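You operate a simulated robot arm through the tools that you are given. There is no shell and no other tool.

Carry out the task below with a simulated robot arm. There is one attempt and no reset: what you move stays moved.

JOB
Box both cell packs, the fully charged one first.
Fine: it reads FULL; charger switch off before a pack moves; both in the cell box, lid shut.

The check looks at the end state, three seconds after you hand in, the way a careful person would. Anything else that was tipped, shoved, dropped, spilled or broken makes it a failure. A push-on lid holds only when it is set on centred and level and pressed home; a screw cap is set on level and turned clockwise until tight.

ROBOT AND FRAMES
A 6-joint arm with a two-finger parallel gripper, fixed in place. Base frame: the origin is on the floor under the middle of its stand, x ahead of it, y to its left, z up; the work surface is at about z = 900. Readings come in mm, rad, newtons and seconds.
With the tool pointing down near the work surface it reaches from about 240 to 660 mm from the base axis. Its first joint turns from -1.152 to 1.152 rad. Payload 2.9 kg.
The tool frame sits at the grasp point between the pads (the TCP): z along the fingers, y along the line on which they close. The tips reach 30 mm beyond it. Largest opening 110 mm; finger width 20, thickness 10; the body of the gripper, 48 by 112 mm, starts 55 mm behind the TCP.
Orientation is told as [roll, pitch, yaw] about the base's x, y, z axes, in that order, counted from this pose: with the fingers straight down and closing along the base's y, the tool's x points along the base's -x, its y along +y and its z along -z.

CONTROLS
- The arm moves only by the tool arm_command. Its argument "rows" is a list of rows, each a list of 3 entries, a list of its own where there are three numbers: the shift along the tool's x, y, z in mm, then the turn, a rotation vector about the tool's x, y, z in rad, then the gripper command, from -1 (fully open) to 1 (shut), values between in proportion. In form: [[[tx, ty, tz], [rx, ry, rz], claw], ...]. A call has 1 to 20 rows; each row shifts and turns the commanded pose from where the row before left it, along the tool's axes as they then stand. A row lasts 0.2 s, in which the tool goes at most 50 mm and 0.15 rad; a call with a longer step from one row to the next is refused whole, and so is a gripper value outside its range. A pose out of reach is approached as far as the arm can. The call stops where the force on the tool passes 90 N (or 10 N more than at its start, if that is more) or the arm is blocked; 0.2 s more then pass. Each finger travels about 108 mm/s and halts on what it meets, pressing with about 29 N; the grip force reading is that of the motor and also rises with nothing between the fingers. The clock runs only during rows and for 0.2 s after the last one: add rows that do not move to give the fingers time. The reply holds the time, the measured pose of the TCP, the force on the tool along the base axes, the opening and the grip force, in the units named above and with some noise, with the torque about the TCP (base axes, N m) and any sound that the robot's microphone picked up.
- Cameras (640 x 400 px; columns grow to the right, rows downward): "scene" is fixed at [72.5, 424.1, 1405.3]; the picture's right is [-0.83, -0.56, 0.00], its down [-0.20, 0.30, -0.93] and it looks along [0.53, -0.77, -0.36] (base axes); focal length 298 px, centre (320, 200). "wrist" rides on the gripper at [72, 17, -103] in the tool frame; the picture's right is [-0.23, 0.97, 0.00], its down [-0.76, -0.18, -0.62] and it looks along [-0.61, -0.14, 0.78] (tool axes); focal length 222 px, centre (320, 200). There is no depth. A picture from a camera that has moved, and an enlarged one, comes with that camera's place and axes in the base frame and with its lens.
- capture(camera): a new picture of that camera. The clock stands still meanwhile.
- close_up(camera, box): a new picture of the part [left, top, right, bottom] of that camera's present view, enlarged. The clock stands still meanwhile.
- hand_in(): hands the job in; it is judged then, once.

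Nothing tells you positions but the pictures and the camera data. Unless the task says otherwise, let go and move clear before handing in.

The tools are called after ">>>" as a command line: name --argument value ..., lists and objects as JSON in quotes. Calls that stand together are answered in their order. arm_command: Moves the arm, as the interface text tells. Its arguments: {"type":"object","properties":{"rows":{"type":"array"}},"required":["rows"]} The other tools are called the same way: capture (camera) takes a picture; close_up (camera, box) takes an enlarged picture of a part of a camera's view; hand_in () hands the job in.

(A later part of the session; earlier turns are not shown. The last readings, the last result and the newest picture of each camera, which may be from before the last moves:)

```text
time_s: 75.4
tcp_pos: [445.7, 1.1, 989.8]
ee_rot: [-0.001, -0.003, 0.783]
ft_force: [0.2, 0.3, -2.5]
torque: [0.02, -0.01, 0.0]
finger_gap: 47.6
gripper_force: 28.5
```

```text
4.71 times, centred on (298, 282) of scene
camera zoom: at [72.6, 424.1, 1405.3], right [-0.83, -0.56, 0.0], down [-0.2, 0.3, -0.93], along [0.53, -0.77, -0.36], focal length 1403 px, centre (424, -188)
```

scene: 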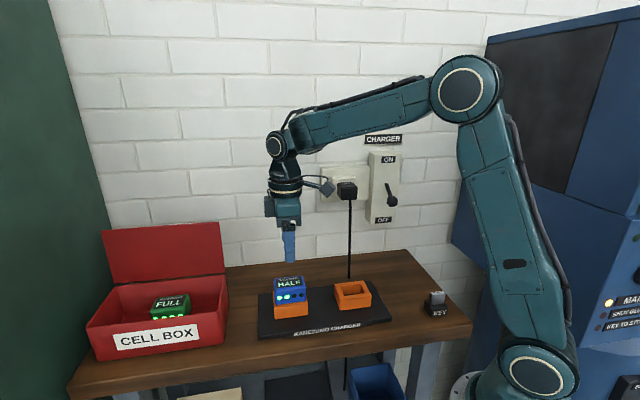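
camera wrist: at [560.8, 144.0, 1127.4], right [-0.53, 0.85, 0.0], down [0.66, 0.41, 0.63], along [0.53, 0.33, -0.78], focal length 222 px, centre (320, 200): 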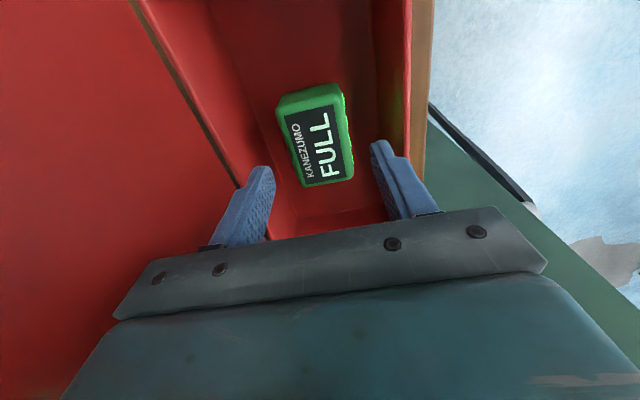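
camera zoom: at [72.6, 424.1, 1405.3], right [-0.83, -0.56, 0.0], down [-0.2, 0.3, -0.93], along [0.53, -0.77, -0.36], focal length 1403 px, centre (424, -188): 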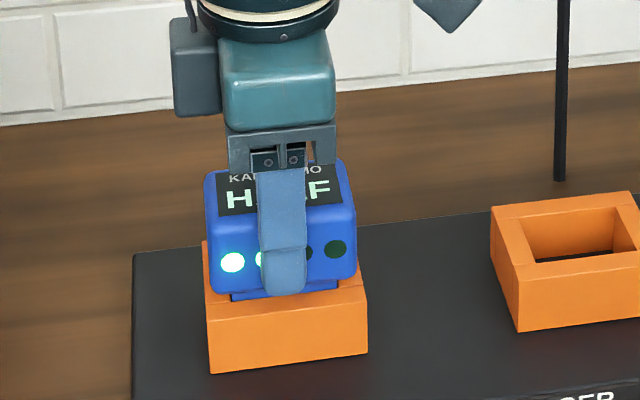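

HALF is rising cleanly with almost no side load. Lifting it all the way out and up to travel height.

>>> arm_command --rows '[[[0, 0, -3], [0, 0, 0], 1], [[0, 0, -4], [0, 0, 0], 1], [[0, 0, -4], [0, 0, 0], 1], [[0, 0, -4], [0, 0, 0], 1], [[0, 0, -5], [0, 0, 0], 1], [[0, 0, -5], [0, 0, 0], 1], [[0, 0, -6], [0, 0, 0], 1], [[0, 0, -6], [0, 0, 0], 1], [[0, 0, -10], [0, 0, 0], 1], [[0, 0, -14], [0, 0, 0], 1], [[0, 0, -15], [0, 0, 0], 1], [[0, 0, -15], [0, 0, 0], 1], [[0, 0, -15], [0, 0, 0], 1], [[0, 0, -10], [0, 0, 0], 1], [[0, 0, 0], [0, 0, 0], 1]]'

>>> capture --camera "scene"

```text
time_s: 78.6
tcp_pos: [446.0, 0.4, 1105.6]
ee_rot: [-0.002, -0.002, 0.783]
ft_force: [-0.3, 0.8, -3.2]
torque: [0.02, -0.03, 0.02]
finger_gap: 47.6
gripper_force: 28.3
```

```text
taken
```

scene: 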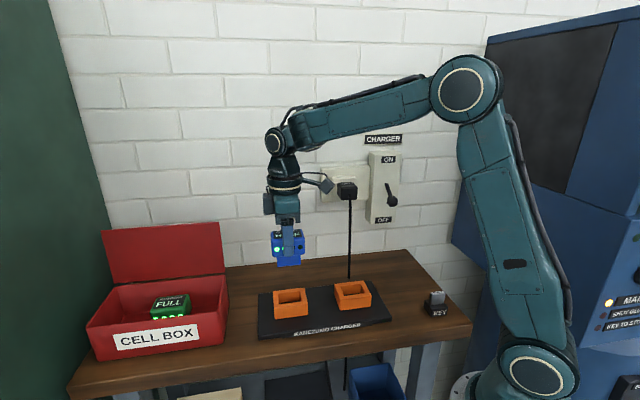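

HALF is out and hanging level; both sockets are empty and undisturbed. Carrying it over to the right end of the box.

>>> arm_command --rows '[[[-12, 0, 0], [0, 0, 0], 1], [[-28, 0.5, 0], [0, 0, 0], 1], [[-30, 0.5, 0], [0, 0, 0], 1], [[-30, 0.5, 0], [0, 0, 0], 1], [[-30, 0.5, 0], [0, 0, 0], 1], [[-28, 0, 0], [0, 0, 0], 1], [[-18, 0, 0], [0, 0, 0], 1], [[-10, 0, 0], [0, 0, 0], 1], [[0, 0, 0], [0, 0, 0], 1]]'

>>> capture --camera "wrist"

>>> close_up --camera "scene" --box '[70, 210, 262, 360]'

```text
time_s: 80.6
tcp_pos: [576.4, 134.3, 1105.6]
ee_rot: [-0.003, -0.002, 0.784]
ft_force: [0.1, -0.6, -2.4]
torque: [-0.02, 0.0, -0.03]
finger_gap: 47.5
gripper_force: 28.7
```

```text
taken
camera wrist: at [512.8, 95.3, 1209.5], right [-0.53, 0.85, 0.0], down [0.66, 0.41, 0.63], along [0.53, 0.33, -0.78], focal length 222 px, centre (320, 200)
```

wrist: 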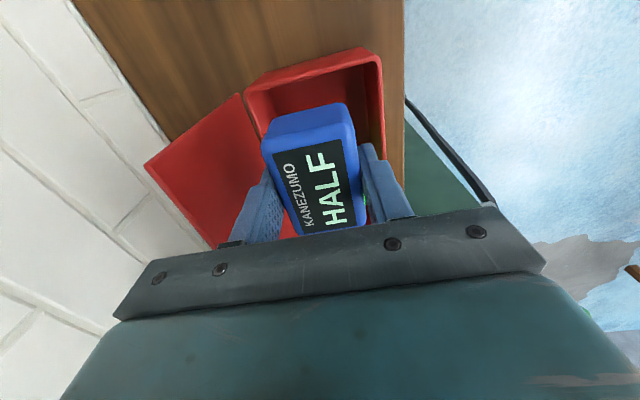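

```text
2.67 times, centred on (166, 285) of scene
camera zoom: at [72.6, 424.2, 1405.3], right [-0.83, -0.56, 0.0], down [-0.2, 0.3, -0.93], along [0.53, -0.77, -0.36], focal length 795 px, centre (731, -27)
```

zoom: 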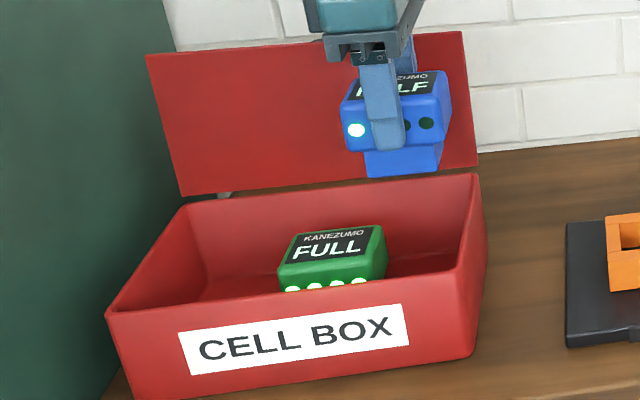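

HALF hangs at u≈502, with about 5 mm to FULL and to the right wall. I'll trim by 1.5 mm and lower partway to check clearances.

>>> arm_command --rows '[[[1.5, 0, 10], [0, 0, 0], 1], [[0, 0, 22], [0, 0, 0], 1], [[0, 0, 22], [0, 0, 0], 1], [[0, 0, 20], [0, 0, 0], 1], [[0, 0, 12], [0, 0, 0], 1], [[0, 0, 0], [0, 0, 0], 1]]'

>>> close_up --camera "wrist" --box '[160, 20, 480, 220]'

>>> close_up --camera "scene" --box '[130, 230, 242, 330]'

```text
time_s: 82.0
tcp_pos: [575.1, 131.4, 1021.7]
ee_rot: [-0.003, -0.007, 0.784]
ft_force: [-2.3, -0.3, 9.0]
torque: [-0.12, 0.57, -0.02]
finger_gap: 47.7
gripper_force: 29.1
```

```text
2.00 times, centred on (320, 120) of wrist
camera zoom: at [511.6, 93.9, 1124.3], right [-0.53, 0.85, 0.0], down [0.66, 0.41, 0.63], along [0.53, 0.33, -0.78], focal length 444 px, centre (320, 360)
```

zoom: 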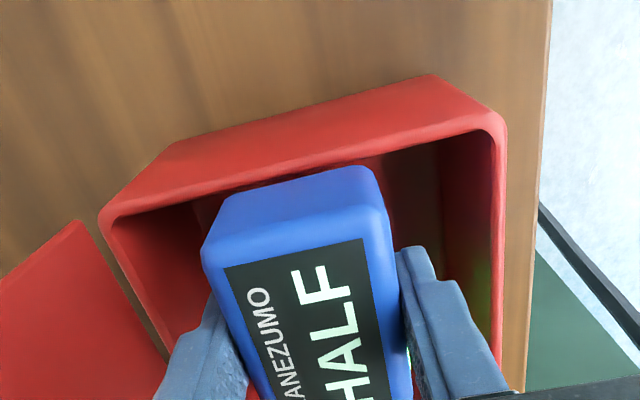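

```text
4.00 times, centred on (186, 280) of scene
camera zoom: at [72.3, 424.1, 1405.3], right [-0.83, -0.56, 0.0], down [-0.2, 0.3, -0.93], along [0.53, -0.77, -0.36], focal length 1193 px, centre (856, -120)
```

zoom: 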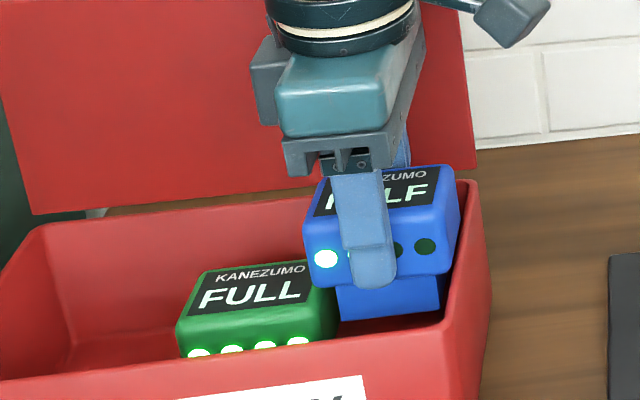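

There's a light contact of about 11 N, which the torque places on the right wall rim side. I'll lift a few mm and look closely at the right-hand clearance.

>>> arm_command --rows '[[[0, 0, -5], [0, 0, 0], 1], [[0, 0, -6], [0, 0, 0], 1], [[0, 0, 0], [0, 0, 0], 1]]'

>>> close_up --camera "wrist" --box '[220, 50, 380, 150]'

>>> close_up --camera "scene" --box '[160, 260, 240, 310]'

```text
time_s: 82.8
tcp_pos: [574.6, 133.0, 1032.0]
ee_rot: [-0.001, -0.002, 0.784]
ft_force: [0.5, -0.4, -3.0]
torque: [0.01, 0.04, 0.0]
finger_gap: 47.6
gripper_force: 28.9
```

```text
4.00 times, centred on (300, 100) of wrist
camera zoom: at [512.2, 93.8, 1134.0], right [-0.53, 0.85, 0.0], down [0.66, 0.41, 0.63], along [0.53, 0.33, -0.78], focal length 888 px, centre (400, 600)
```

zoom: 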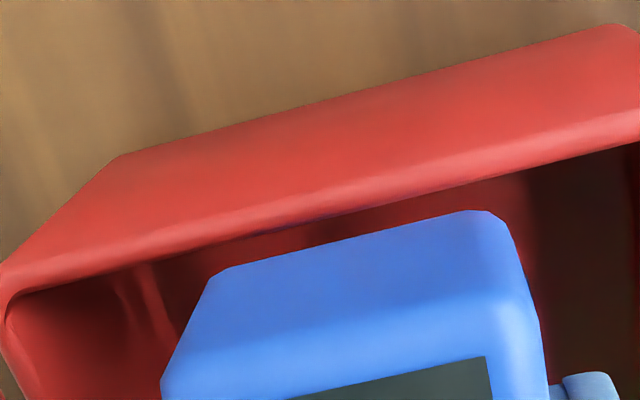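

```text
8.00 times, centred on (200, 285) of scene
camera zoom: at [72.6, 424.2, 1405.3], right [-0.83, -0.56, 0.0], down [-0.2, 0.3, -0.93], along [0.53, -0.77, -0.36], focal length 2385 px, centre (1280, -480)
```

zoom: 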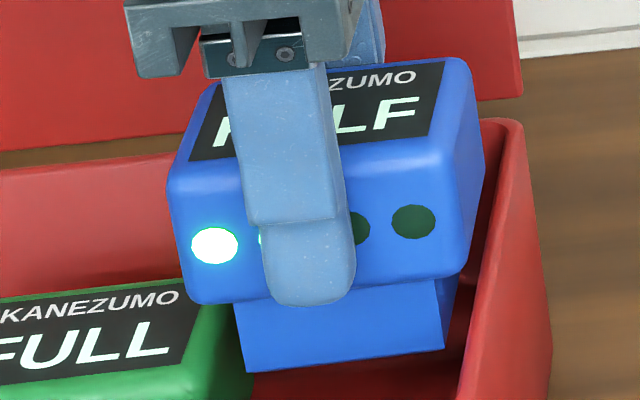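

The cap is nearly touching the right rim, so the gap between FULL and the rim only just fits HALF. I'll shift about 3 mm toward FULL and lower in small steps with force checks.

>>> arm_command --rows '[[[-3, 0, 0], [0, 0, 0], 1], [[0, 0, 5], [0, 0, 0], 1], [[0, 0, 4], [0, 0, 0], 1], [[0, 0, 3], [0, 0, 0], 1], [[0, 0, 0], [0, 0, 0], 1]]'

>>> arm_command --rows '[[[0, 0, 3], [0, 0, 0], 1], [[0, 0, 0], [0, 0, 0], 1]]'

```text
time_s: 84.0
tcp_pos: [575.8, 134.3, 1018.7]
ee_rot: [-0.002, -0.002, 0.784]
ft_force: [0.5, 0.3, -1.4]
torque: [0.01, 0.0, 0.01]
finger_gap: 47.9
gripper_force: 28.7
```

```text
time_s: 84.6
tcp_pos: [577.5, 135.2, 1015.4]
ee_rot: [-0.001, -0.001, 0.783]
ft_force: [-0.1, -0.5, -2.1]
torque: [0.02, 0.03, 0.0]
finger_gap: 47.9
gripper_force: 29.1
```

Past the rim with no contact. Continuing down in small steps past FULL's top edge.

>>> arm_command --rows '[[[0, 0, 3], [0, 0, 0], 1], [[0, 0, 2], [0, 0, 0], 1], [[0, 0, 0], [0, 0, 0], 1]]'

>>> arm_command --rows '[[[0, 0, 3], [0, 0, 0], 1], [[0, 0, 0], [0, 0, 0], 1]]'

>>> arm_command --rows '[[[0, 0, 3], [0, 0, 0], 1], [[0, 0, 0], [0, 0, 0], 1]]'

>>> close_up --camera "scene" --box '[140, 240, 240, 320]'

```text
time_s: 85.4
tcp_pos: [577.6, 134.0, 1011.8]
ee_rot: [-0.002, -0.002, 0.783]
ft_force: [-0.3, -0.1, -2.0]
torque: [0.01, -0.01, 0.02]
finger_gap: 47.8
gripper_force: 29.1
```

```text
time_s: 86.0
tcp_pos: [576.9, 134.6, 1011.2]
ee_rot: [-0.006, -0.006, 0.783]
ft_force: [-4.5, -1.6, 17.3]
torque: [0.54, -0.13, 0.14]
finger_gap: 47.8
gripper_force: 29.5
```

```text
time_s: 86.6
tcp_pos: [578.7, 134.0, 1006.9]
ee_rot: [-0.003, -0.004, 0.783]
ft_force: [-2.2, -2.5, 17.6]
torque: [0.41, -0.27, 0.0]
finger_gap: 47.8
gripper_force: 29.2
```

```text
5.00 times, centred on (190, 280) of scene
camera zoom: at [72.1, 424.0, 1405.4], right [-0.83, -0.56, 0.0], down [-0.2, 0.3, -0.93], along [0.53, -0.77, -0.36], focal length 1491 px, centre (970, -200)
```

zoom: 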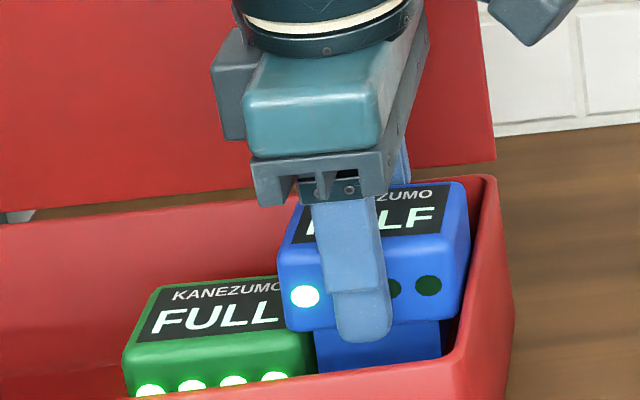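

Now there's light contact on the FULL side. I'll lift slightly, move 1.7 mm back toward the right wall and try again.

>>> arm_command --rows '[[[0, 0, -4], [0, 0, 0], 1], [[0, 0, -4], [0, 0, 0], 1], [[1.7, 0, 0], [0, 0, 0], 1], [[0, 0, 0], [0, 0, 0], 1]]'

>>> arm_command --rows '[[[0, 0, 3], [0, 0, 0], 1], [[0, 0, 3], [0, 0, 0], 1], [[0, 0, 0], [0, 0, 0], 1]]'

>>> close_up --camera "scene" --box '[140, 240, 240, 320]'

```text
time_s: 87.6
tcp_pos: [576.5, 133.6, 1011.3]
ee_rot: [-0.001, -0.002, 0.783]
ft_force: [0.2, -0.3, -3.0]
torque: [0.0, -0.01, 0.03]
finger_gap: 48.0
gripper_force: 28.8
```

```text
time_s: 88.4
tcp_pos: [577.0, 132.9, 1006.9]
ee_rot: [-0.002, -0.001, 0.786]
ft_force: [-0.1, 0.6, -2.3]
torque: [-0.01, 0.0, 0.01]
finger_gap: 47.9
gripper_force: 28.5
```

```text
5.00 times, centred on (190, 280) of scene
camera zoom: at [72.6, 424.2, 1405.3], right [-0.83, -0.56, 0.0], down [-0.2, 0.3, -0.93], along [0.53, -0.77, -0.36], focal length 1491 px, centre (970, -200)
```

zoom: 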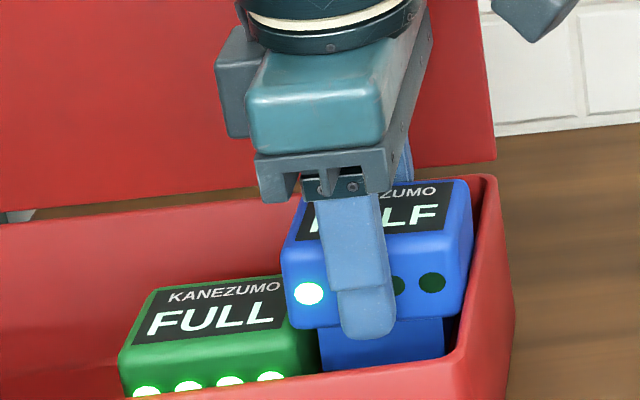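

No contact now at this depth. Continuing down in small steps.

>>> arm_command --rows '[[[0, 0, 3], [0, 0, 0], 1], [[0, 0, 3], [0, 0, 0], 1], [[0, 0, 0], [0, 0, 0], 1]]'

>>> arm_command --rows '[[[0, 0, 3], [0, 0, 0], 1], [[0, 0, 3], [0, 0, 0], 1], [[0, 0, 0], [0, 0, 0], 1]]'

>>> arm_command --rows '[[[0, 0, 3], [0, 0, 0], 1], [[0, 0, 3], [0, 0, 0], 1], [[0, 0, 0], [0, 0, 0], 1]]'

>>> close_up --camera "scene" --box '[140, 240, 240, 320]'

```text
time_s: 89.2
tcp_pos: [576.2, 132.9, 1003.9]
ee_rot: [-0.004, -0.006, 0.781]
ft_force: [-1.9, -3.3, 16.8]
torque: [0.43, -0.32, 0.03]
finger_gap: 47.9
gripper_force: 28.6
```

```text
time_s: 90.0
tcp_pos: [576.2, 132.8, 996.3]
ee_rot: [-0.004, -0.005, 0.783]
ft_force: [1.5, -0.3, 21.3]
torque: [0.13, -0.15, 0.04]
finger_gap: 47.8
gripper_force: 28.6
```

```text
time_s: 90.8
tcp_pos: [576.5, 133.3, 991.8]
ee_rot: [-0.004, -0.004, 0.783]
ft_force: [-4.6, -0.1, 24.6]
torque: [0.77, -0.34, 0.04]
finger_gap: 47.7
gripper_force: 29.0
```

```text
5.00 times, centred on (190, 280) of scene
camera zoom: at [72.0, 424.0, 1405.4], right [-0.83, -0.56, 0.0], down [-0.2, 0.3, -0.93], along [0.53, -0.77, -0.36], focal length 1491 px, centre (970, -200)
```

zoom: 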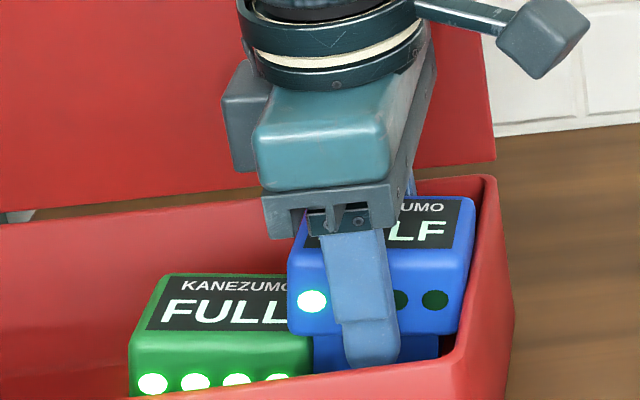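

FULL is being tipped slightly by HALF pressing on its edge. I'm backing HALF straight up right away.

>>> arm_command --rows '[[[0, 0, -4], [0, 0, 0], 1], [[0, 0, -6], [0, 0, 0], 1], [[0, 0, -10], [0, 0, 0], 1], [[0, 0, -15], [0, 0, 0], 1], [[0, 0, -20], [0, 0, 0], 1], [[0, 0, -20], [0, 0, 0], 1], [[0, 0, 0], [0, 0, 0], 1]]'

>>> close_up --camera "scene" --box '[120, 230, 240, 330]'

>>> capture --camera "wrist"

```text
time_s: 92.4
tcp_pos: [575.3, 131.9, 1064.3]
ee_rot: [-0.002, -0.001, 0.783]
ft_force: [-0.7, 0.7, -2.8]
torque: [0.04, 0.01, 0.03]
finger_gap: 47.9
gripper_force: 28.9
```

```text
4.00 times, centred on (180, 280) of scene
camera zoom: at [72.6, 424.2, 1405.3], right [-0.83, -0.56, 0.0], down [-0.2, 0.3, -0.93], along [0.53, -0.77, -0.36], focal length 1193 px, centre (880, -120)
```

zoom: 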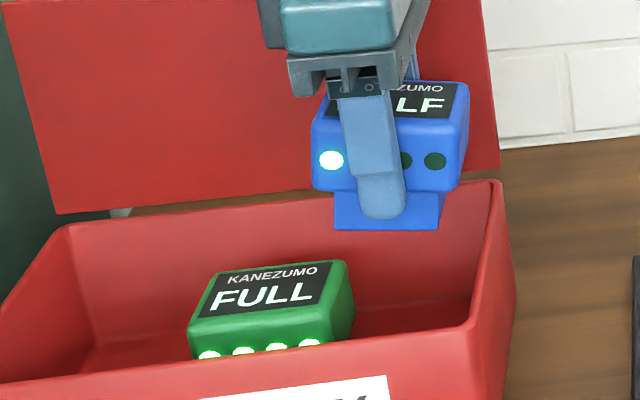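

```text
taken
camera wrist: at [512.6, 94.9, 1167.3], right [-0.53, 0.85, 0.0], down [0.66, 0.41, 0.63], along [0.53, 0.33, -0.78], focal length 222 px, centre (320, 200)
```

wrist: 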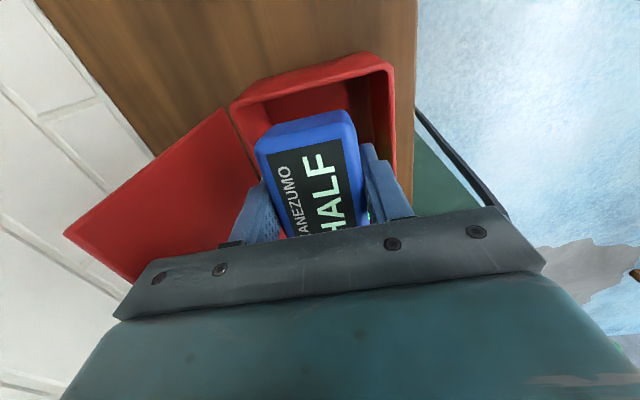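

FULL has settled back upright and moved a few mm away, which gives more room. I'll measure its new pose carefully.

>>> close_up --camera "scene" --box '[136, 270, 216, 325]'

>>> close_up --camera "scene" --box '[100, 215, 260, 345]'

```text
7.27 times, centred on (176, 298) of scene
camera zoom: at [72.6, 424.2, 1405.3], right [-0.83, -0.56, 0.0], down [-0.2, 0.3, -0.93], along [0.53, -0.77, -0.36], focal length 2168 px, centre (1367, -509)
```

zoom: 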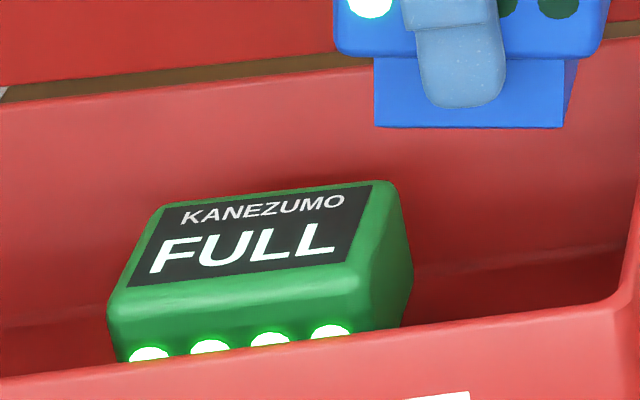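

```text
3.08 times, centred on (180, 280) of scene
camera zoom: at [72.6, 424.2, 1405.3], right [-0.83, -0.56, 0.0], down [-0.2, 0.3, -0.93], along [0.53, -0.77, -0.36], focal length 917 px, centre (751, -46)
```

zoom: 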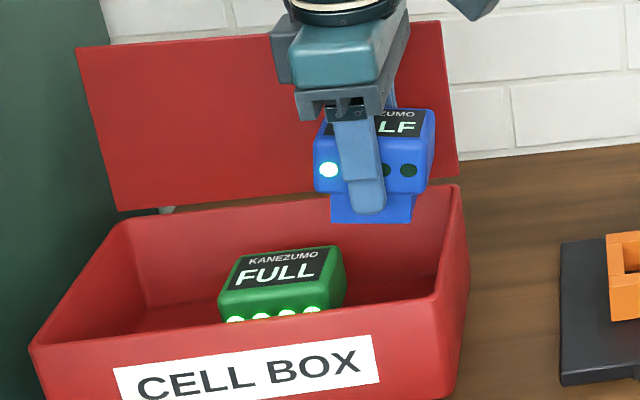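

FULL is now centred near u≈574 and square to the box, leaving about 76 mm for the 63 mm wide HALF. I'll shift 5 mm left to the middle of that space and lower with force checks.

>>> arm_command --rows '[[[-2.5, 0, 0], [0, 0, 0], 1], [[-2.5, 0, 0], [0, 0, 0], 1], [[0, 0, 15], [0, 0, 0], 1], [[0, 0, 15], [0, 0, 0], 1], [[0, 0, 10], [0, 0, 0], 1], [[0, 0, 0], [0, 0, 0], 1]]'

>>> arm_command --rows '[[[0, 0, 4], [0, 0, 0], 1], [[0, 0, 4], [0, 0, 0], 1], [[0, 0, 0], [0, 0, 0], 1]]'

>>> arm_command --rows '[[[0, 0, 4], [0, 0, 0], 1], [[0, 0, 4], [0, 0, 0], 1], [[0, 0, 0], [0, 0, 0], 1]]'

>>> close_up --camera "scene" --box '[120, 230, 240, 330]'

```text
time_s: 93.8
tcp_pos: [579.2, 135.7, 1023.7]
ee_rot: [-0.002, -0.001, 0.785]
ft_force: [0.6, 0.8, -2.0]
torque: [0.01, -0.01, 0.0]
finger_gap: 47.8
gripper_force: 29.4
```

```text
time_s: 94.6
tcp_pos: [580.2, 136.8, 1016.1]
ee_rot: [-0.002, -0.004, 0.783]
ft_force: [-0.7, 0.4, -2.7]
torque: [-0.01, -0.03, -0.02]
finger_gap: 47.9
gripper_force: 29.1
```

```text
time_s: 95.4
tcp_pos: [579.4, 136.7, 1007.3]
ee_rot: [-0.001, -0.003, 0.784]
ft_force: [0.8, -1.0, -2.1]
torque: [0.0, -0.02, 0.0]
finger_gap: 47.7
gripper_force: 28.7
```

```text
4.00 times, centred on (180, 280) of scene
camera zoom: at [72.6, 424.2, 1405.3], right [-0.83, -0.56, 0.0], down [-0.2, 0.3, -0.93], along [0.53, -0.77, -0.36], focal length 1193 px, centre (880, -120)
```

zoom: 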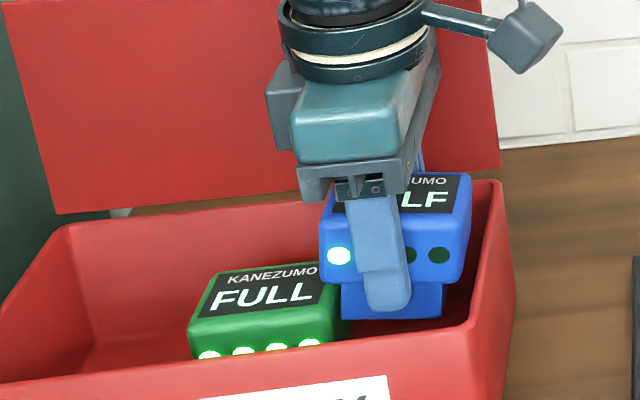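

Clear so far. Continuing down past FULL's top with a 1 mm trim to the right.

>>> arm_command --rows '[[[1, 0, 3], [0, 0, 0], 1], [[0, 0, 3], [0, 0, 0], 1], [[0, 0, 0], [0, 0, 0], 1]]'

>>> arm_command --rows '[[[0, 0, 3], [0, 0, 0], 1], [[0, 0, 3], [0, 0, 0], 1], [[0, 0, 0], [0, 0, 0], 1]]'

```text
time_s: 96.2
tcp_pos: [579.2, 135.6, 1000.7]
ee_rot: [0.0, -0.003, 0.783]
ft_force: [-0.3, 0.1, -1.6]
torque: [0.02, -0.02, 0.02]
finger_gap: 47.8
gripper_force: 29.0
```

```text
time_s: 97.0
tcp_pos: [578.4, 135.8, 997.1]
ee_rot: [-0.003, -0.004, 0.784]
ft_force: [0.7, -0.2, -1.9]
torque: [-0.01, 0.0, 0.01]
finger_gap: 47.5
gripper_force: 29.5
```

>>> arm_command --rows '[[[0, 0, 3], [0, 0, 0], 1], [[0, 0, 3], [0, 0, 0], 1], [[0, 0, 0], [0, 0, 0], 1]]'

>>> arm_command --rows '[[[0, 0, 3], [0, 0, 0], 1], [[0, 0, 3], [0, 0, 0], 1], [[0, 0, 0], [0, 0, 0], 1]]'

>>> arm_command --rows '[[[0, 0, 3], [0, 0, 0], 1], [[0, 0, 3], [0, 0, 0], 1], [[0, 0, 0], [0, 0, 0], 1]]'

>>> close_up --camera "scene" --box '[120, 230, 240, 330]'

```text
time_s: 97.8
tcp_pos: [579.4, 135.0, 992.7]
ee_rot: [-0.006, -0.009, 0.783]
ft_force: [-8.5, -2.6, 23.1]
torque: [1.0, -0.06, 0.3]
finger_gap: 47.7
gripper_force: 28.7
```

```text
time_s: 98.6
tcp_pos: [579.9, 136.1, 983.7]
ee_rot: [-0.004, -0.005, 0.783]
ft_force: [0.8, -4.1, 14.8]
torque: [0.37, -0.42, -0.13]
finger_gap: 47.8
gripper_force: 29.4
```

```text
time_s: 99.4
tcp_pos: [579.7, 136.2, 979.0]
ee_rot: [-0.002, -0.004, 0.784]
ft_force: [-0.2, -5.6, 18.2]
torque: [0.33, -0.45, -0.04]
finger_gap: 47.6
gripper_force: 29.2
```

```text
4.00 times, centred on (180, 280) of scene
camera zoom: at [72.2, 423.9, 1405.4], right [-0.83, -0.56, 0.0], down [-0.2, 0.3, -0.93], along [0.53, -0.77, -0.36], focal length 1193 px, centre (880, -120)
```

zoom: 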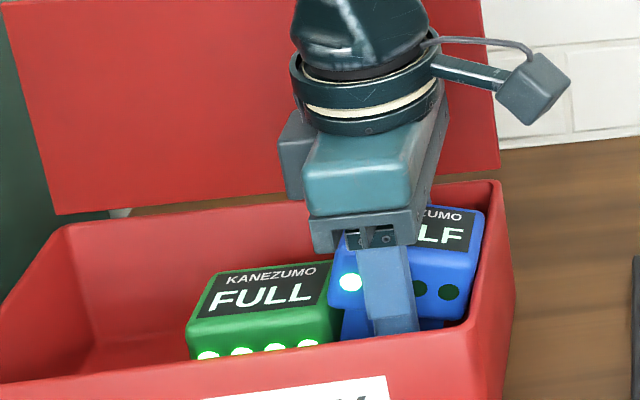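

HALF has slipped up and tilted in the grip because its left edge caught FULL's top edge. I'll lift it out, set it down level on the free bench behind the charger, and take a fresh, square grip.

>>> arm_command --rows '[[[0, 0, -5], [0, 0, 0], 1], [[0, 0, -8], [0, 0, 0], 1], [[0, 0, -15], [0, 0, 0], 1], [[0, 0, -20], [0, 0, 0], 1], [[0, 0, -25], [0, 0, 0], 1], [[0, 0, -20], [0, 0, 0], 1], [[0, 0, 0], [0, 0, 0], 1]]'

>>> close_up --camera "scene" --box '[110, 200, 254, 330]'

>>> capture --camera "wrist"

```text
time_s: 101.0
tcp_pos: [578.8, 135.9, 1071.3]
ee_rot: [-0.002, -0.002, 0.785]
ft_force: [0.4, 0.4, -1.6]
torque: [0.01, 0.0, -0.01]
finger_gap: 47.8
gripper_force: 28.8
```

```text
3.08 times, centred on (182, 265) of scene
camera zoom: at [72.6, 424.2, 1405.3], right [-0.83, -0.56, 0.0], down [-0.2, 0.3, -0.93], along [0.53, -0.77, -0.36], focal length 917 px, centre (745, 0)
```

zoom: 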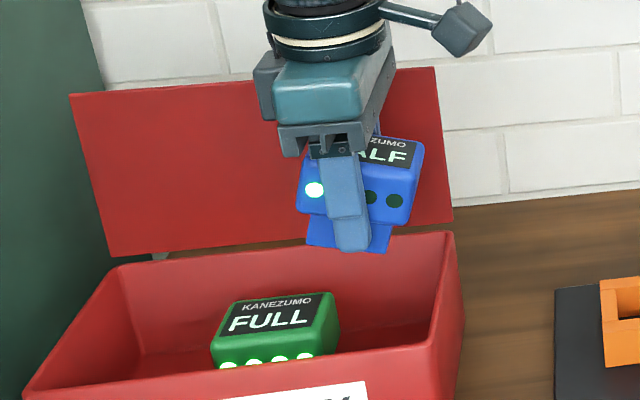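

```text
taken
camera wrist: at [516.3, 97.7, 1174.1], right [-0.53, 0.85, 0.0], down [0.66, 0.41, 0.63], along [0.53, 0.33, -0.78], focal length 222 px, centre (320, 200)
```

wrist: 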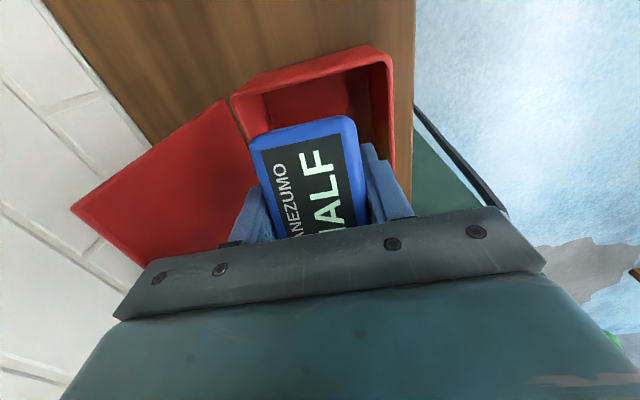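

FULL is still upright. HALF is tilted about 10° in the grip but secure. Moving it over to the clear bench area behind the charger.

>>> arm_command --rows '[[[15, 0, 0], [0, 0, 0], 1], [[28, 0, 0], [0, 0, 0], 1], [[30, 0, 0], [0, 0, 0], 1], [[28, 0, 0], [0, 0, 0], 1], [[20, 0, 0], [0, 0, 0], 1], [[0, -15, 0], [0, 0, 0], 1], [[0, -28, 0], [0, 0, 0], 1], [[0, -30, 0], [0, 0, 0], 1], [[0, -30, 0], [0, 0, 0], 1], [[0, -24, 0], [0, 0, 0], 1], [[0, -10, 0], [0, 0, 0], 1], [[0, 0, 20], [0, 0, 0], 1], [[0, 0, 25], [0, 0, 0], 1], [[0, 0, 25], [0, 0, 0], 1], [[0, 0, 20], [0, 0, 0], 1], [[0, 0, 0], [0, 0, 0], 1]]'

>>> capture --camera "scene"

>>> capture --camera "wrist"

```text
time_s: 104.4
tcp_pos: [590.1, -47.4, 980.8]
ee_rot: [-0.003, -0.005, 0.784]
ft_force: [0.1, 0.4, -2.3]
torque: [-0.01, -0.02, -0.02]
finger_gap: 47.7
gripper_force: 29.1
```

```text
taken
```

scene: 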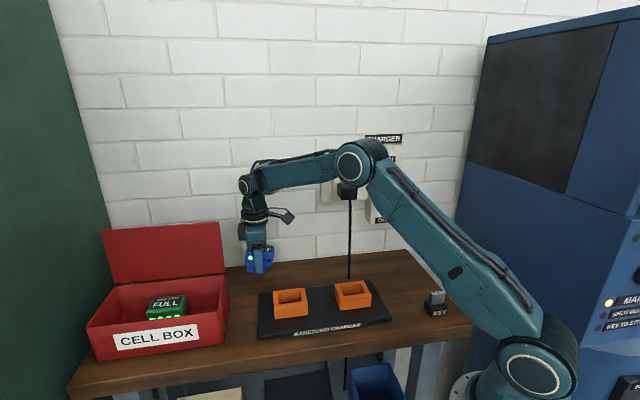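

```text
taken
camera wrist: at [527.2, -85.5, 1083.6], right [-0.53, 0.85, 0.0], down [0.66, 0.41, 0.63], along [0.53, 0.33, -0.78], focal length 222 px, centre (320, 200)
```

wrist: 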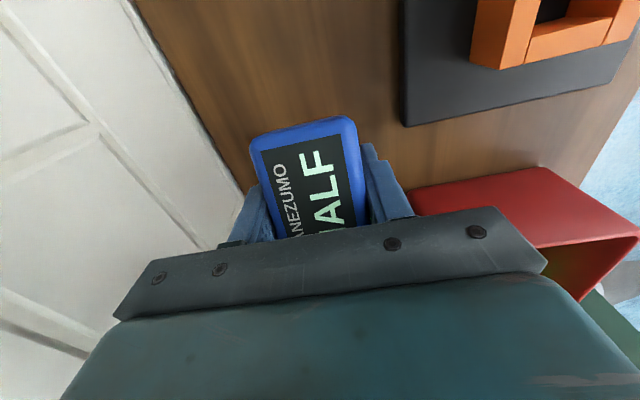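

The spot below is clear wood. Lowering to the bench.

>>> arm_command --rows '[[[0, 0, 12], [0, 0, 0], 1], [[0, 0, 12], [0, 0, 0], 1], [[0, 0, 8], [0, 0, 0], 1], [[0, 0, 0], [0, 0, 0], 1]]'

>>> close_up --camera "scene" --box '[210, 220, 306, 300]'

```text
time_s: 105.4
tcp_pos: [589.7, -46.4, 949.2]
ee_rot: [-0.002, -0.001, 0.785]
ft_force: [0.3, 0.4, -2.3]
torque: [-0.01, 0.03, -0.02]
finger_gap: 47.9
gripper_force: 28.9
```

```text
5.00 times, centred on (258, 260) of scene
camera zoom: at [72.6, 424.1, 1405.3], right [-0.83, -0.56, 0.0], down [-0.2, 0.3, -0.93], along [0.53, -0.77, -0.36], focal length 1491 px, centre (630, -100)
```

zoom: 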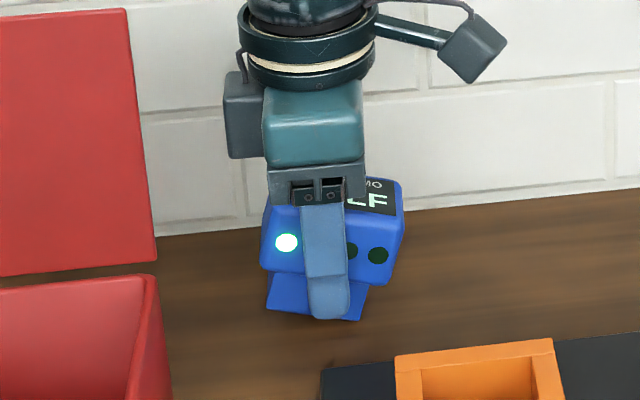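

>>> arm_command --rows '[[[0, 0, 3], [0, 0, 0], 1], [[0, 0, 3], [0, 0, 0], 1], [[0, 0, 0], [0, 0, 0], 1]]'

>>> arm_command --rows '[[[0, 0, 2], [0, 0, 0], 1], [[0, 0, 2], [0, 0, 0], 1], [[0, 0, 0], [0, 0, 0], 1]]'

```text
time_s: 106.2
tcp_pos: [590.7, -46.8, 945.9]
ee_rot: [-0.005, -0.007, 0.785]
ft_force: [-3.7, 1.3, 20.1]
torque: [0.11, 0.52, -0.05]
finger_gap: 47.7
gripper_force: 28.9
```

```text
time_s: 107.0
tcp_pos: [590.5, -47.1, 940.6]
ee_rot: [-0.005, -0.005, 0.783]
ft_force: [5.2, 3.1, 20.1]
torque: [0.14, 0.16, -0.04]
finger_gap: 48.1
gripper_force: 29.2
```

>>> close_up --camera "scene" --box '[210, 220, 306, 300]'

```text
5.00 times, centred on (258, 260) of scene
camera zoom: at [72.3, 424.2, 1405.3], right [-0.83, -0.56, 0.0], down [-0.2, 0.3, -0.93], along [0.53, -0.77, -0.36], focal length 1491 px, centre (630, -100)
```

zoom: 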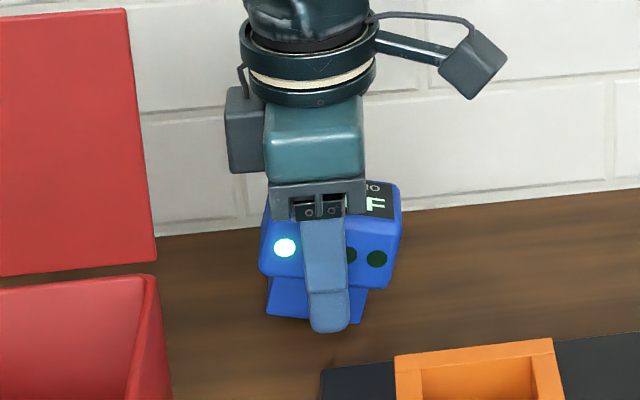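

The pack still leans about 13° in the grip. I'll lift a few mm and tilt the tool the other way so the pack itself is level before setting it down.

>>> arm_command --rows '[[[0, 0, -5], [0, 0, 0], 1], [[0, 0, -5], [0, 0, 0], 1], [[0, 0, 0], [0, 0.11, 0], 1], [[0, 0, 0], [0, 0.11, 0], 1], [[0, 0, 0], [0, 0, 0], 1]]'

>>> close_up --camera "scene" --box '[210, 220, 306, 300]'

```text
time_s: 108.2
tcp_pos: [590.3, -45.5, 949.6]
ee_rot: [-0.004, 0.218, 0.784]
ft_force: [0.4, -0.3, -1.8]
torque: [-0.02, 0.01, -0.01]
finger_gap: 47.8
gripper_force: 28.7
```

```text
5.00 times, centred on (258, 260) of scene
camera zoom: at [72.6, 424.2, 1405.3], right [-0.83, -0.56, 0.0], down [-0.2, 0.3, -0.93], along [0.53, -0.77, -0.36], focal length 1491 px, centre (630, -100)
```

zoom: 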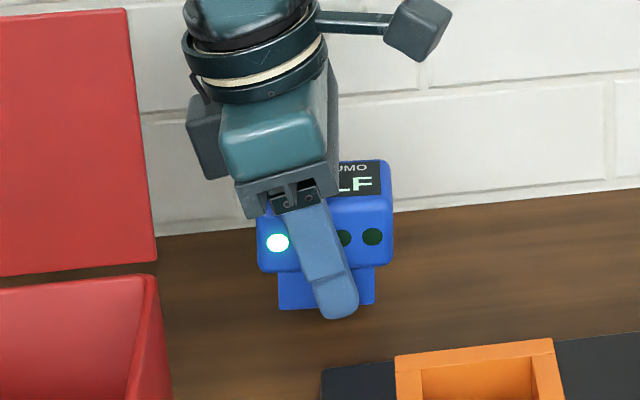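

The pack is level again to within a couple of degrees. Lowering it straight down to just touch the bench.

>>> arm_command --rows '[[[-1.1, 0, 4.9], [0, 0, 0], 1], [[-1.1, 0, 4.9], [0, 0, 0], 1], [[-0.65, 0, 2.9], [0, 0, 0], 1], [[0, 0, 0], [0, 0, 0], 1]]'

>>> close_up --camera "scene" --box '[210, 220, 306, 300]'

```text
time_s: 109.2
tcp_pos: [590.1, -46.8, 938.2]
ee_rot: [-0.004, 0.216, 0.783]
ft_force: [-0.9, 1.6, 3.0]
torque: [0.0, 0.17, -0.02]
finger_gap: 47.9
gripper_force: 29.1
```

```text
5.00 times, centred on (258, 260) of scene
camera zoom: at [72.5, 424.2, 1405.3], right [-0.83, -0.56, 0.0], down [-0.2, 0.3, -0.93], along [0.53, -0.77, -0.36], focal length 1491 px, centre (630, -100)
```

zoom: 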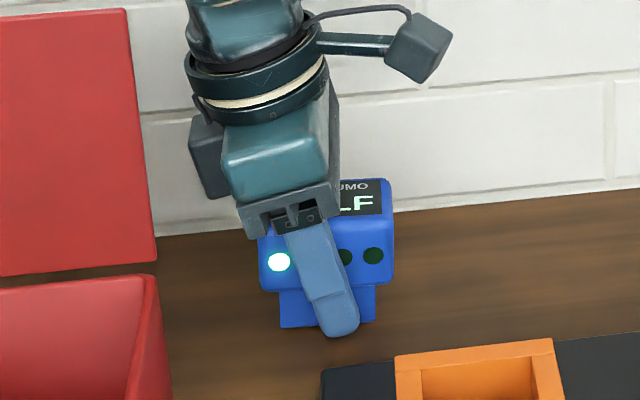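

It has just touched down. Opening, then rising clear and straightening the tool.

>>> arm_command --rows '[[[0, 0, 0], [0, 0, 0], 0], [[0, 0, 0], [0, 0, 0], -0.35], [[0, 0, 0], [0, 0, 0], -0.35], [[1.1, 0, -4.9], [0, 0, 0], -0.35], [[3.2, 0, -14.6], [0, 0, 0], -0.35], [[4.3, 0, -19.5], [0, 0, 0], -0.35], [[4.3, 0, -19.5], [0, 0, 0], -0.35], [[4.3, 0, -19.5], [0, -0.109, 0], -0.35], [[0, 0, 0], [0, -0.109, 0], -0.35], [[0, 0, 0], [0, 0, 0], -0.35]]'

>>> capture --camera "wrist"

>>> close_up --camera "scene" --box '[210, 220, 306, 300]'

```text
time_s: 111.4
tcp_pos: [609.1, -39.3, 1013.5]
ee_rot: [0.0, 0.0, 0.783]
ft_force: [-0.7, -0.3, -0.3]
torque: [0.02, 0.02, -0.03]
finger_gap: 74.4
gripper_force: 0.0
out of reach, approached as far as the arm can: row 7, 8, 9
```

```text
taken
camera wrist: at [544.8, -78.2, 1115.8], right [-0.53, 0.85, 0.0], down [0.66, 0.41, 0.62], along [0.53, 0.33, -0.78], focal length 222 px, centre (320, 200)
```

wrist: 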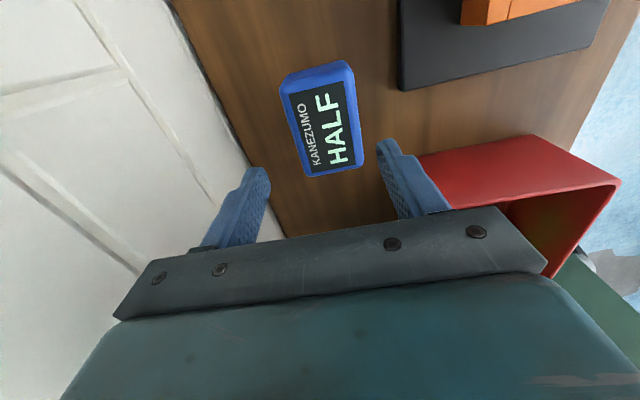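

```text
5.00 times, centred on (258, 260) of scene
camera zoom: at [72.5, 424.1, 1405.3], right [-0.83, -0.56, 0.0], down [-0.2, 0.3, -0.93], along [0.53, -0.77, -0.36], focal length 1491 px, centre (630, -100)
```

zoom: 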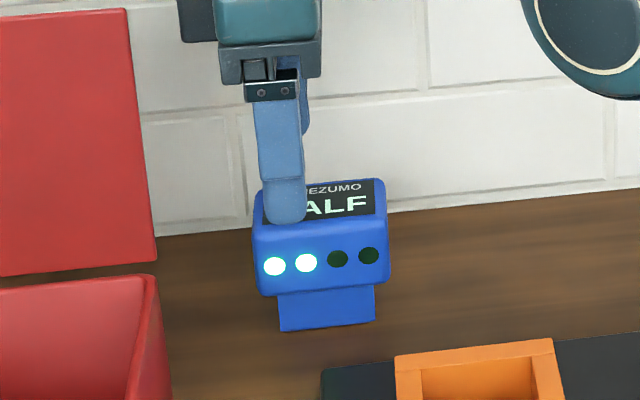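

HALF now stands level on the bench. I'll measure it precisely for a fresh grip.

>>> close_up --camera "wrist" --box '[240, 50, 400, 190]'

```text
2.86 times, centred on (320, 120) of wrist
camera zoom: at [544.8, -78.2, 1115.8], right [-0.53, 0.85, 0.0], down [0.66, 0.41, 0.62], along [0.53, 0.33, -0.78], focal length 635 px, centre (320, 429)
```

zoom: 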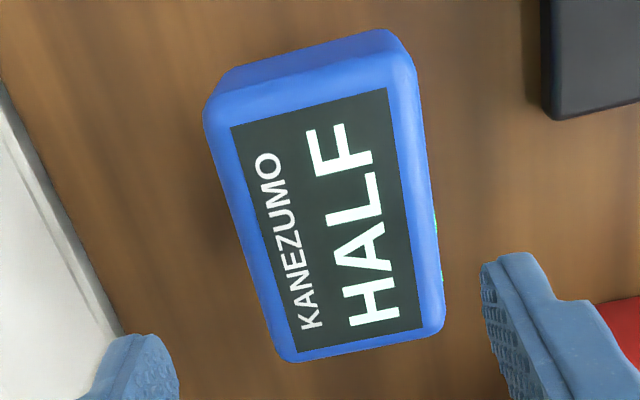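

HALF is wider left-to-right (about 72 mm) than I first judged, so it can't fit beside FULL that way round, but turned 90° it will fit easily. I'll regrip it across its long side, then turn it when placing.

>>> arm_command --rows '[[[6.5, 4, -6], [0, 0, 0], -0.35], [[6.4, 4, -6], [0, 0, 0], -0.5], [[0, 0, 0], [0, 0, 0.1425], -0.727], [[0, 0, 0], [0, 0, 0.1425], -0.727], [[0, 0, 0], [0, 0, 0.1425], -0.727], [[0, 0, 0], [0, 0, 0.1425], -0.727], [[0, 0, 0], [0, 0, 0.1425], -0.727], [[0, 0, 0], [0, 0, 0.1425], -0.727], [[0, 0, 0], [0, 0, 0.1425], -0.727], [[0, 0, 0], [0, 0, 0.1425], -0.727], [[0, 0, 0], [0, 0, 0.1425], -0.727], [[0, 0, 0], [0, 0, 0.1425], -0.727], [[0, 0, 0], [0, 0, 0.1425], -0.727], [[0, 0, 0], [0, 0, 0], -0.727]]'

>>> capture --camera "wrist"

>>> capture --camera "scene"

```text
time_s: 114.4
tcp_pos: [601.2, -42.6, 1027.9]
ee_rot: [0.0, -0.001, -0.785]
ft_force: [-0.3, 0.2, 0.1]
torque: [0.01, -0.02, 0.02]
finger_gap: 94.8
gripper_force: 0.1
out of reach, approached as far as the arm can: row 1, 2
```

```text
taken
camera wrist: at [562.8, 20.6, 1130.9], right [0.85, 0.53, 0.0], down [0.41, -0.66, 0.62], along [0.33, -0.53, -0.78], focal length 222 px, centre (320, 200)
```

wrist: 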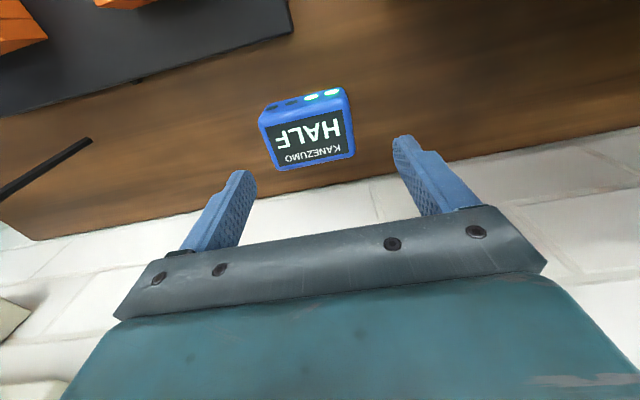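

```text
taken
```

scene: 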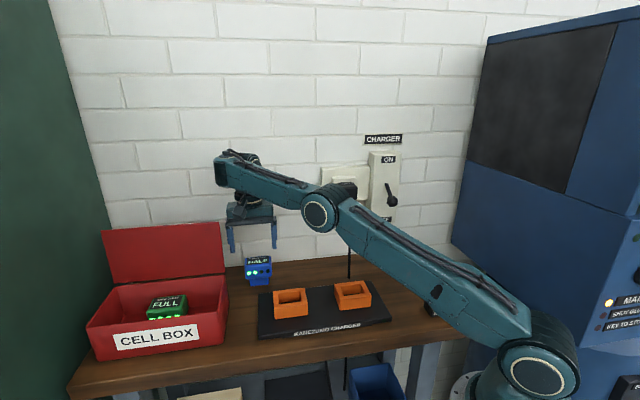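

HALF is in view and undisturbed, but the arm is stretched into an awkward posture. I'll draw it in toward the base at height to restore a normal posture, then come back.

>>> arm_command --rows '[[[20, 0, -15], [0, 0, 0], -0.727], [[35, -5, -15], [0, 0, 0], -0.727], [[40, -5, -10], [0, 0, 0], -0.727], [[40, -5, 0], [0, 0, 0], -0.727], [[40, -5, 0], [0, 0, 0], -0.727], [[0, 0, 0], [0, 0, 0], -0.727]]'

>>> capture --camera "scene"

```text
time_s: 115.8
tcp_pos: [541.4, 70.0, 1123.0]
ee_rot: [0.0, 0.001, -0.785]
ft_force: [0.5, 0.1, 0.4]
torque: [0.01, -0.01, 0.0]
finger_gap: 94.7
gripper_force: 0.1
out of reach, approached as far as the arm can: row 1, 2, 3, 4, 5
```

```text
taken
```

scene: 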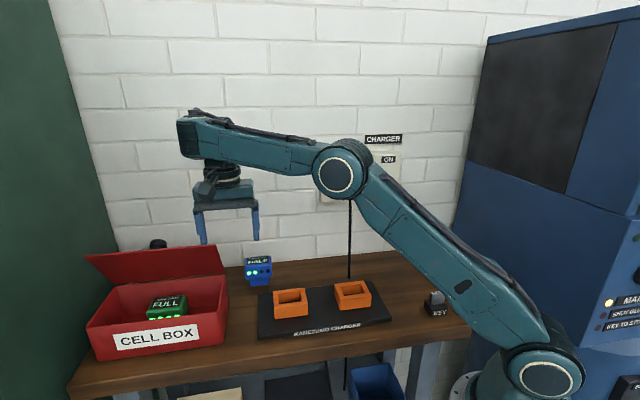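

The arm's drift brought a finger against the back of the lid and pushed it partly down, which I can reopen later. First I'll rise carefully in small steps and watch for drift.

>>> arm_command --rows '[[[0, -5, -15], [0, 0, 0], -0.727], [[0, -10, -20], [0, 0, 0], -0.727], [[0, 0, 0], [0, 0, 0], -0.727]]'

>>> capture --camera "scene"

```text
time_s: 116.6
tcp_pos: [530.9, 59.1, 1158.6]
ee_rot: [0.001, -0.003, -0.784]
ft_force: [0.7, -0.1, -0.3]
torque: [0.02, 0.01, -0.01]
finger_gap: 95.1
gripper_force: 0.0
```

```text
taken
```

scene: 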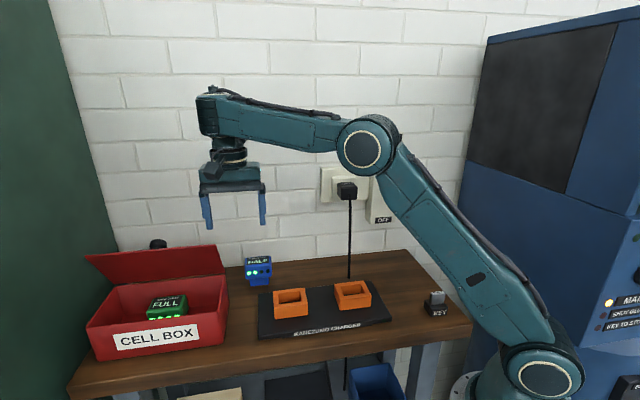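

That moved exactly as commanded. I'll keep drawing inward at height, well away from the lid, and see whether the wrist returns to its usual posture.

>>> arm_command --rows '[[[10, -15, -10], [0, 0, 0], -0.727], [[20, -25, -10], [0, 0, 0], -0.727], [[25, -25, -10], [0, 0, 0], -0.727], [[25, -25, -10], [0, 0, 0], -0.727], [[0, 0, 0], [0, 0, 0], -0.727]]'

>>> capture --camera "scene"

```text
time_s: 117.8
tcp_pos: [421.2, 53.1, 1217.9]
ee_rot: [0.0, -0.001, -0.784]
ft_force: [-0.3, -0.8, -0.5]
torque: [0.0, -0.03, 0.02]
finger_gap: 94.9
gripper_force: 0.0
out of reach, approached as far as the arm can: row 2, 3, 4
```

```text
taken
```

scene: 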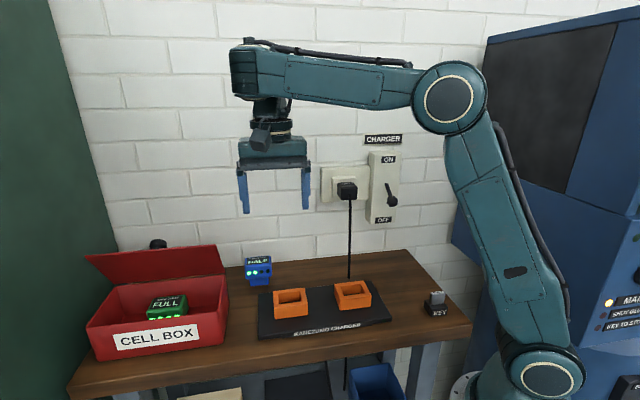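

Still in the unusual wrist posture. I'll try turning the tool back the other way here in open space.

>>> arm_command --rows '[[[0, 0, 0], [0, 0, -0.1425], -0.727], [[0, 0, 0], [0, 0, -0.1425], -0.727], [[0, 0, 0], [0, 0, -0.1425], -0.727], [[0, 0, 0], [0, 0, -0.1425], -0.727], [[0, 0, 0], [0, 0, -0.1425], -0.727], [[0, 0, 0], [0, 0, -0.1425], -0.727], [[0, 0, 0], [0, 0, -0.1425], -0.727], [[0, 0, 0], [0, 0, -0.1425], -0.727], [[0, 0, 0], [0, 0, -0.1425], -0.727], [[0, 0, 0], [0, 0, -0.1425], -0.727], [[0, 0, 0], [0, 0, -0.1425], -0.727], [[0, 0, 0], [0, 0, 0], -0.727]]'

>>> capture --camera "scene"

```text
time_s: 120.4
tcp_pos: [423.1, 53.1, 1218.2]
ee_rot: [0.0, 0.002, 0.785]
ft_force: [1.3, 0.8, 0.1]
torque: [0.02, 0.02, 0.04]
finger_gap: 94.6
gripper_force: 0.0
```

```text
taken
```

scene: 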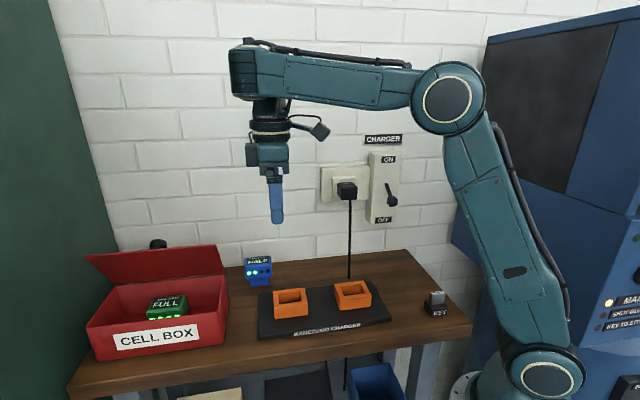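

Still in the unusual posture. In this open space I'll command a straight descent, to see whether the arm settles back into its normal posture.

>>> arm_command --rows '[[[10, 5, 15], [0, 0, 0], -0.727], [[10, 5, 20], [0, 0, 0], -0.727], [[10, 5, 25], [0, 0, 0], -0.727], [[0, 0, 25], [0, 0, 0], -0.727], [[0, 0, 0], [0, 0, 0], -0.727]]'

>>> capture --camera "scene"

```text
time_s: 121.6
tcp_pos: [391.2, 42.8, 1129.4]
ee_rot: [-0.002, -0.003, 0.783]
ft_force: [0.6, -0.1, -0.1]
torque: [-0.01, 0.01, 0.02]
finger_gap: 95.0
gripper_force: 0.1
out of reach, approached as far as the arm can: row 1, 2, 3
```

```text
taken
```

scene: 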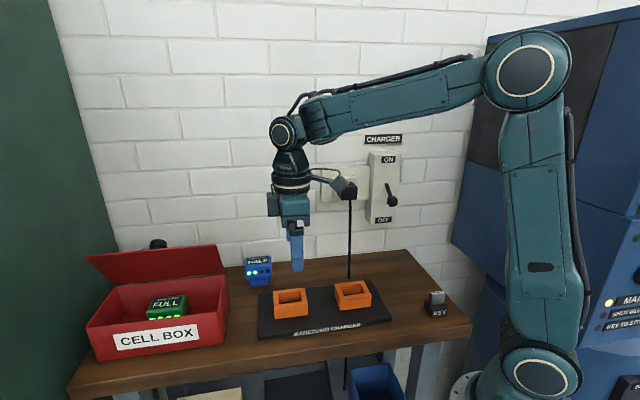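

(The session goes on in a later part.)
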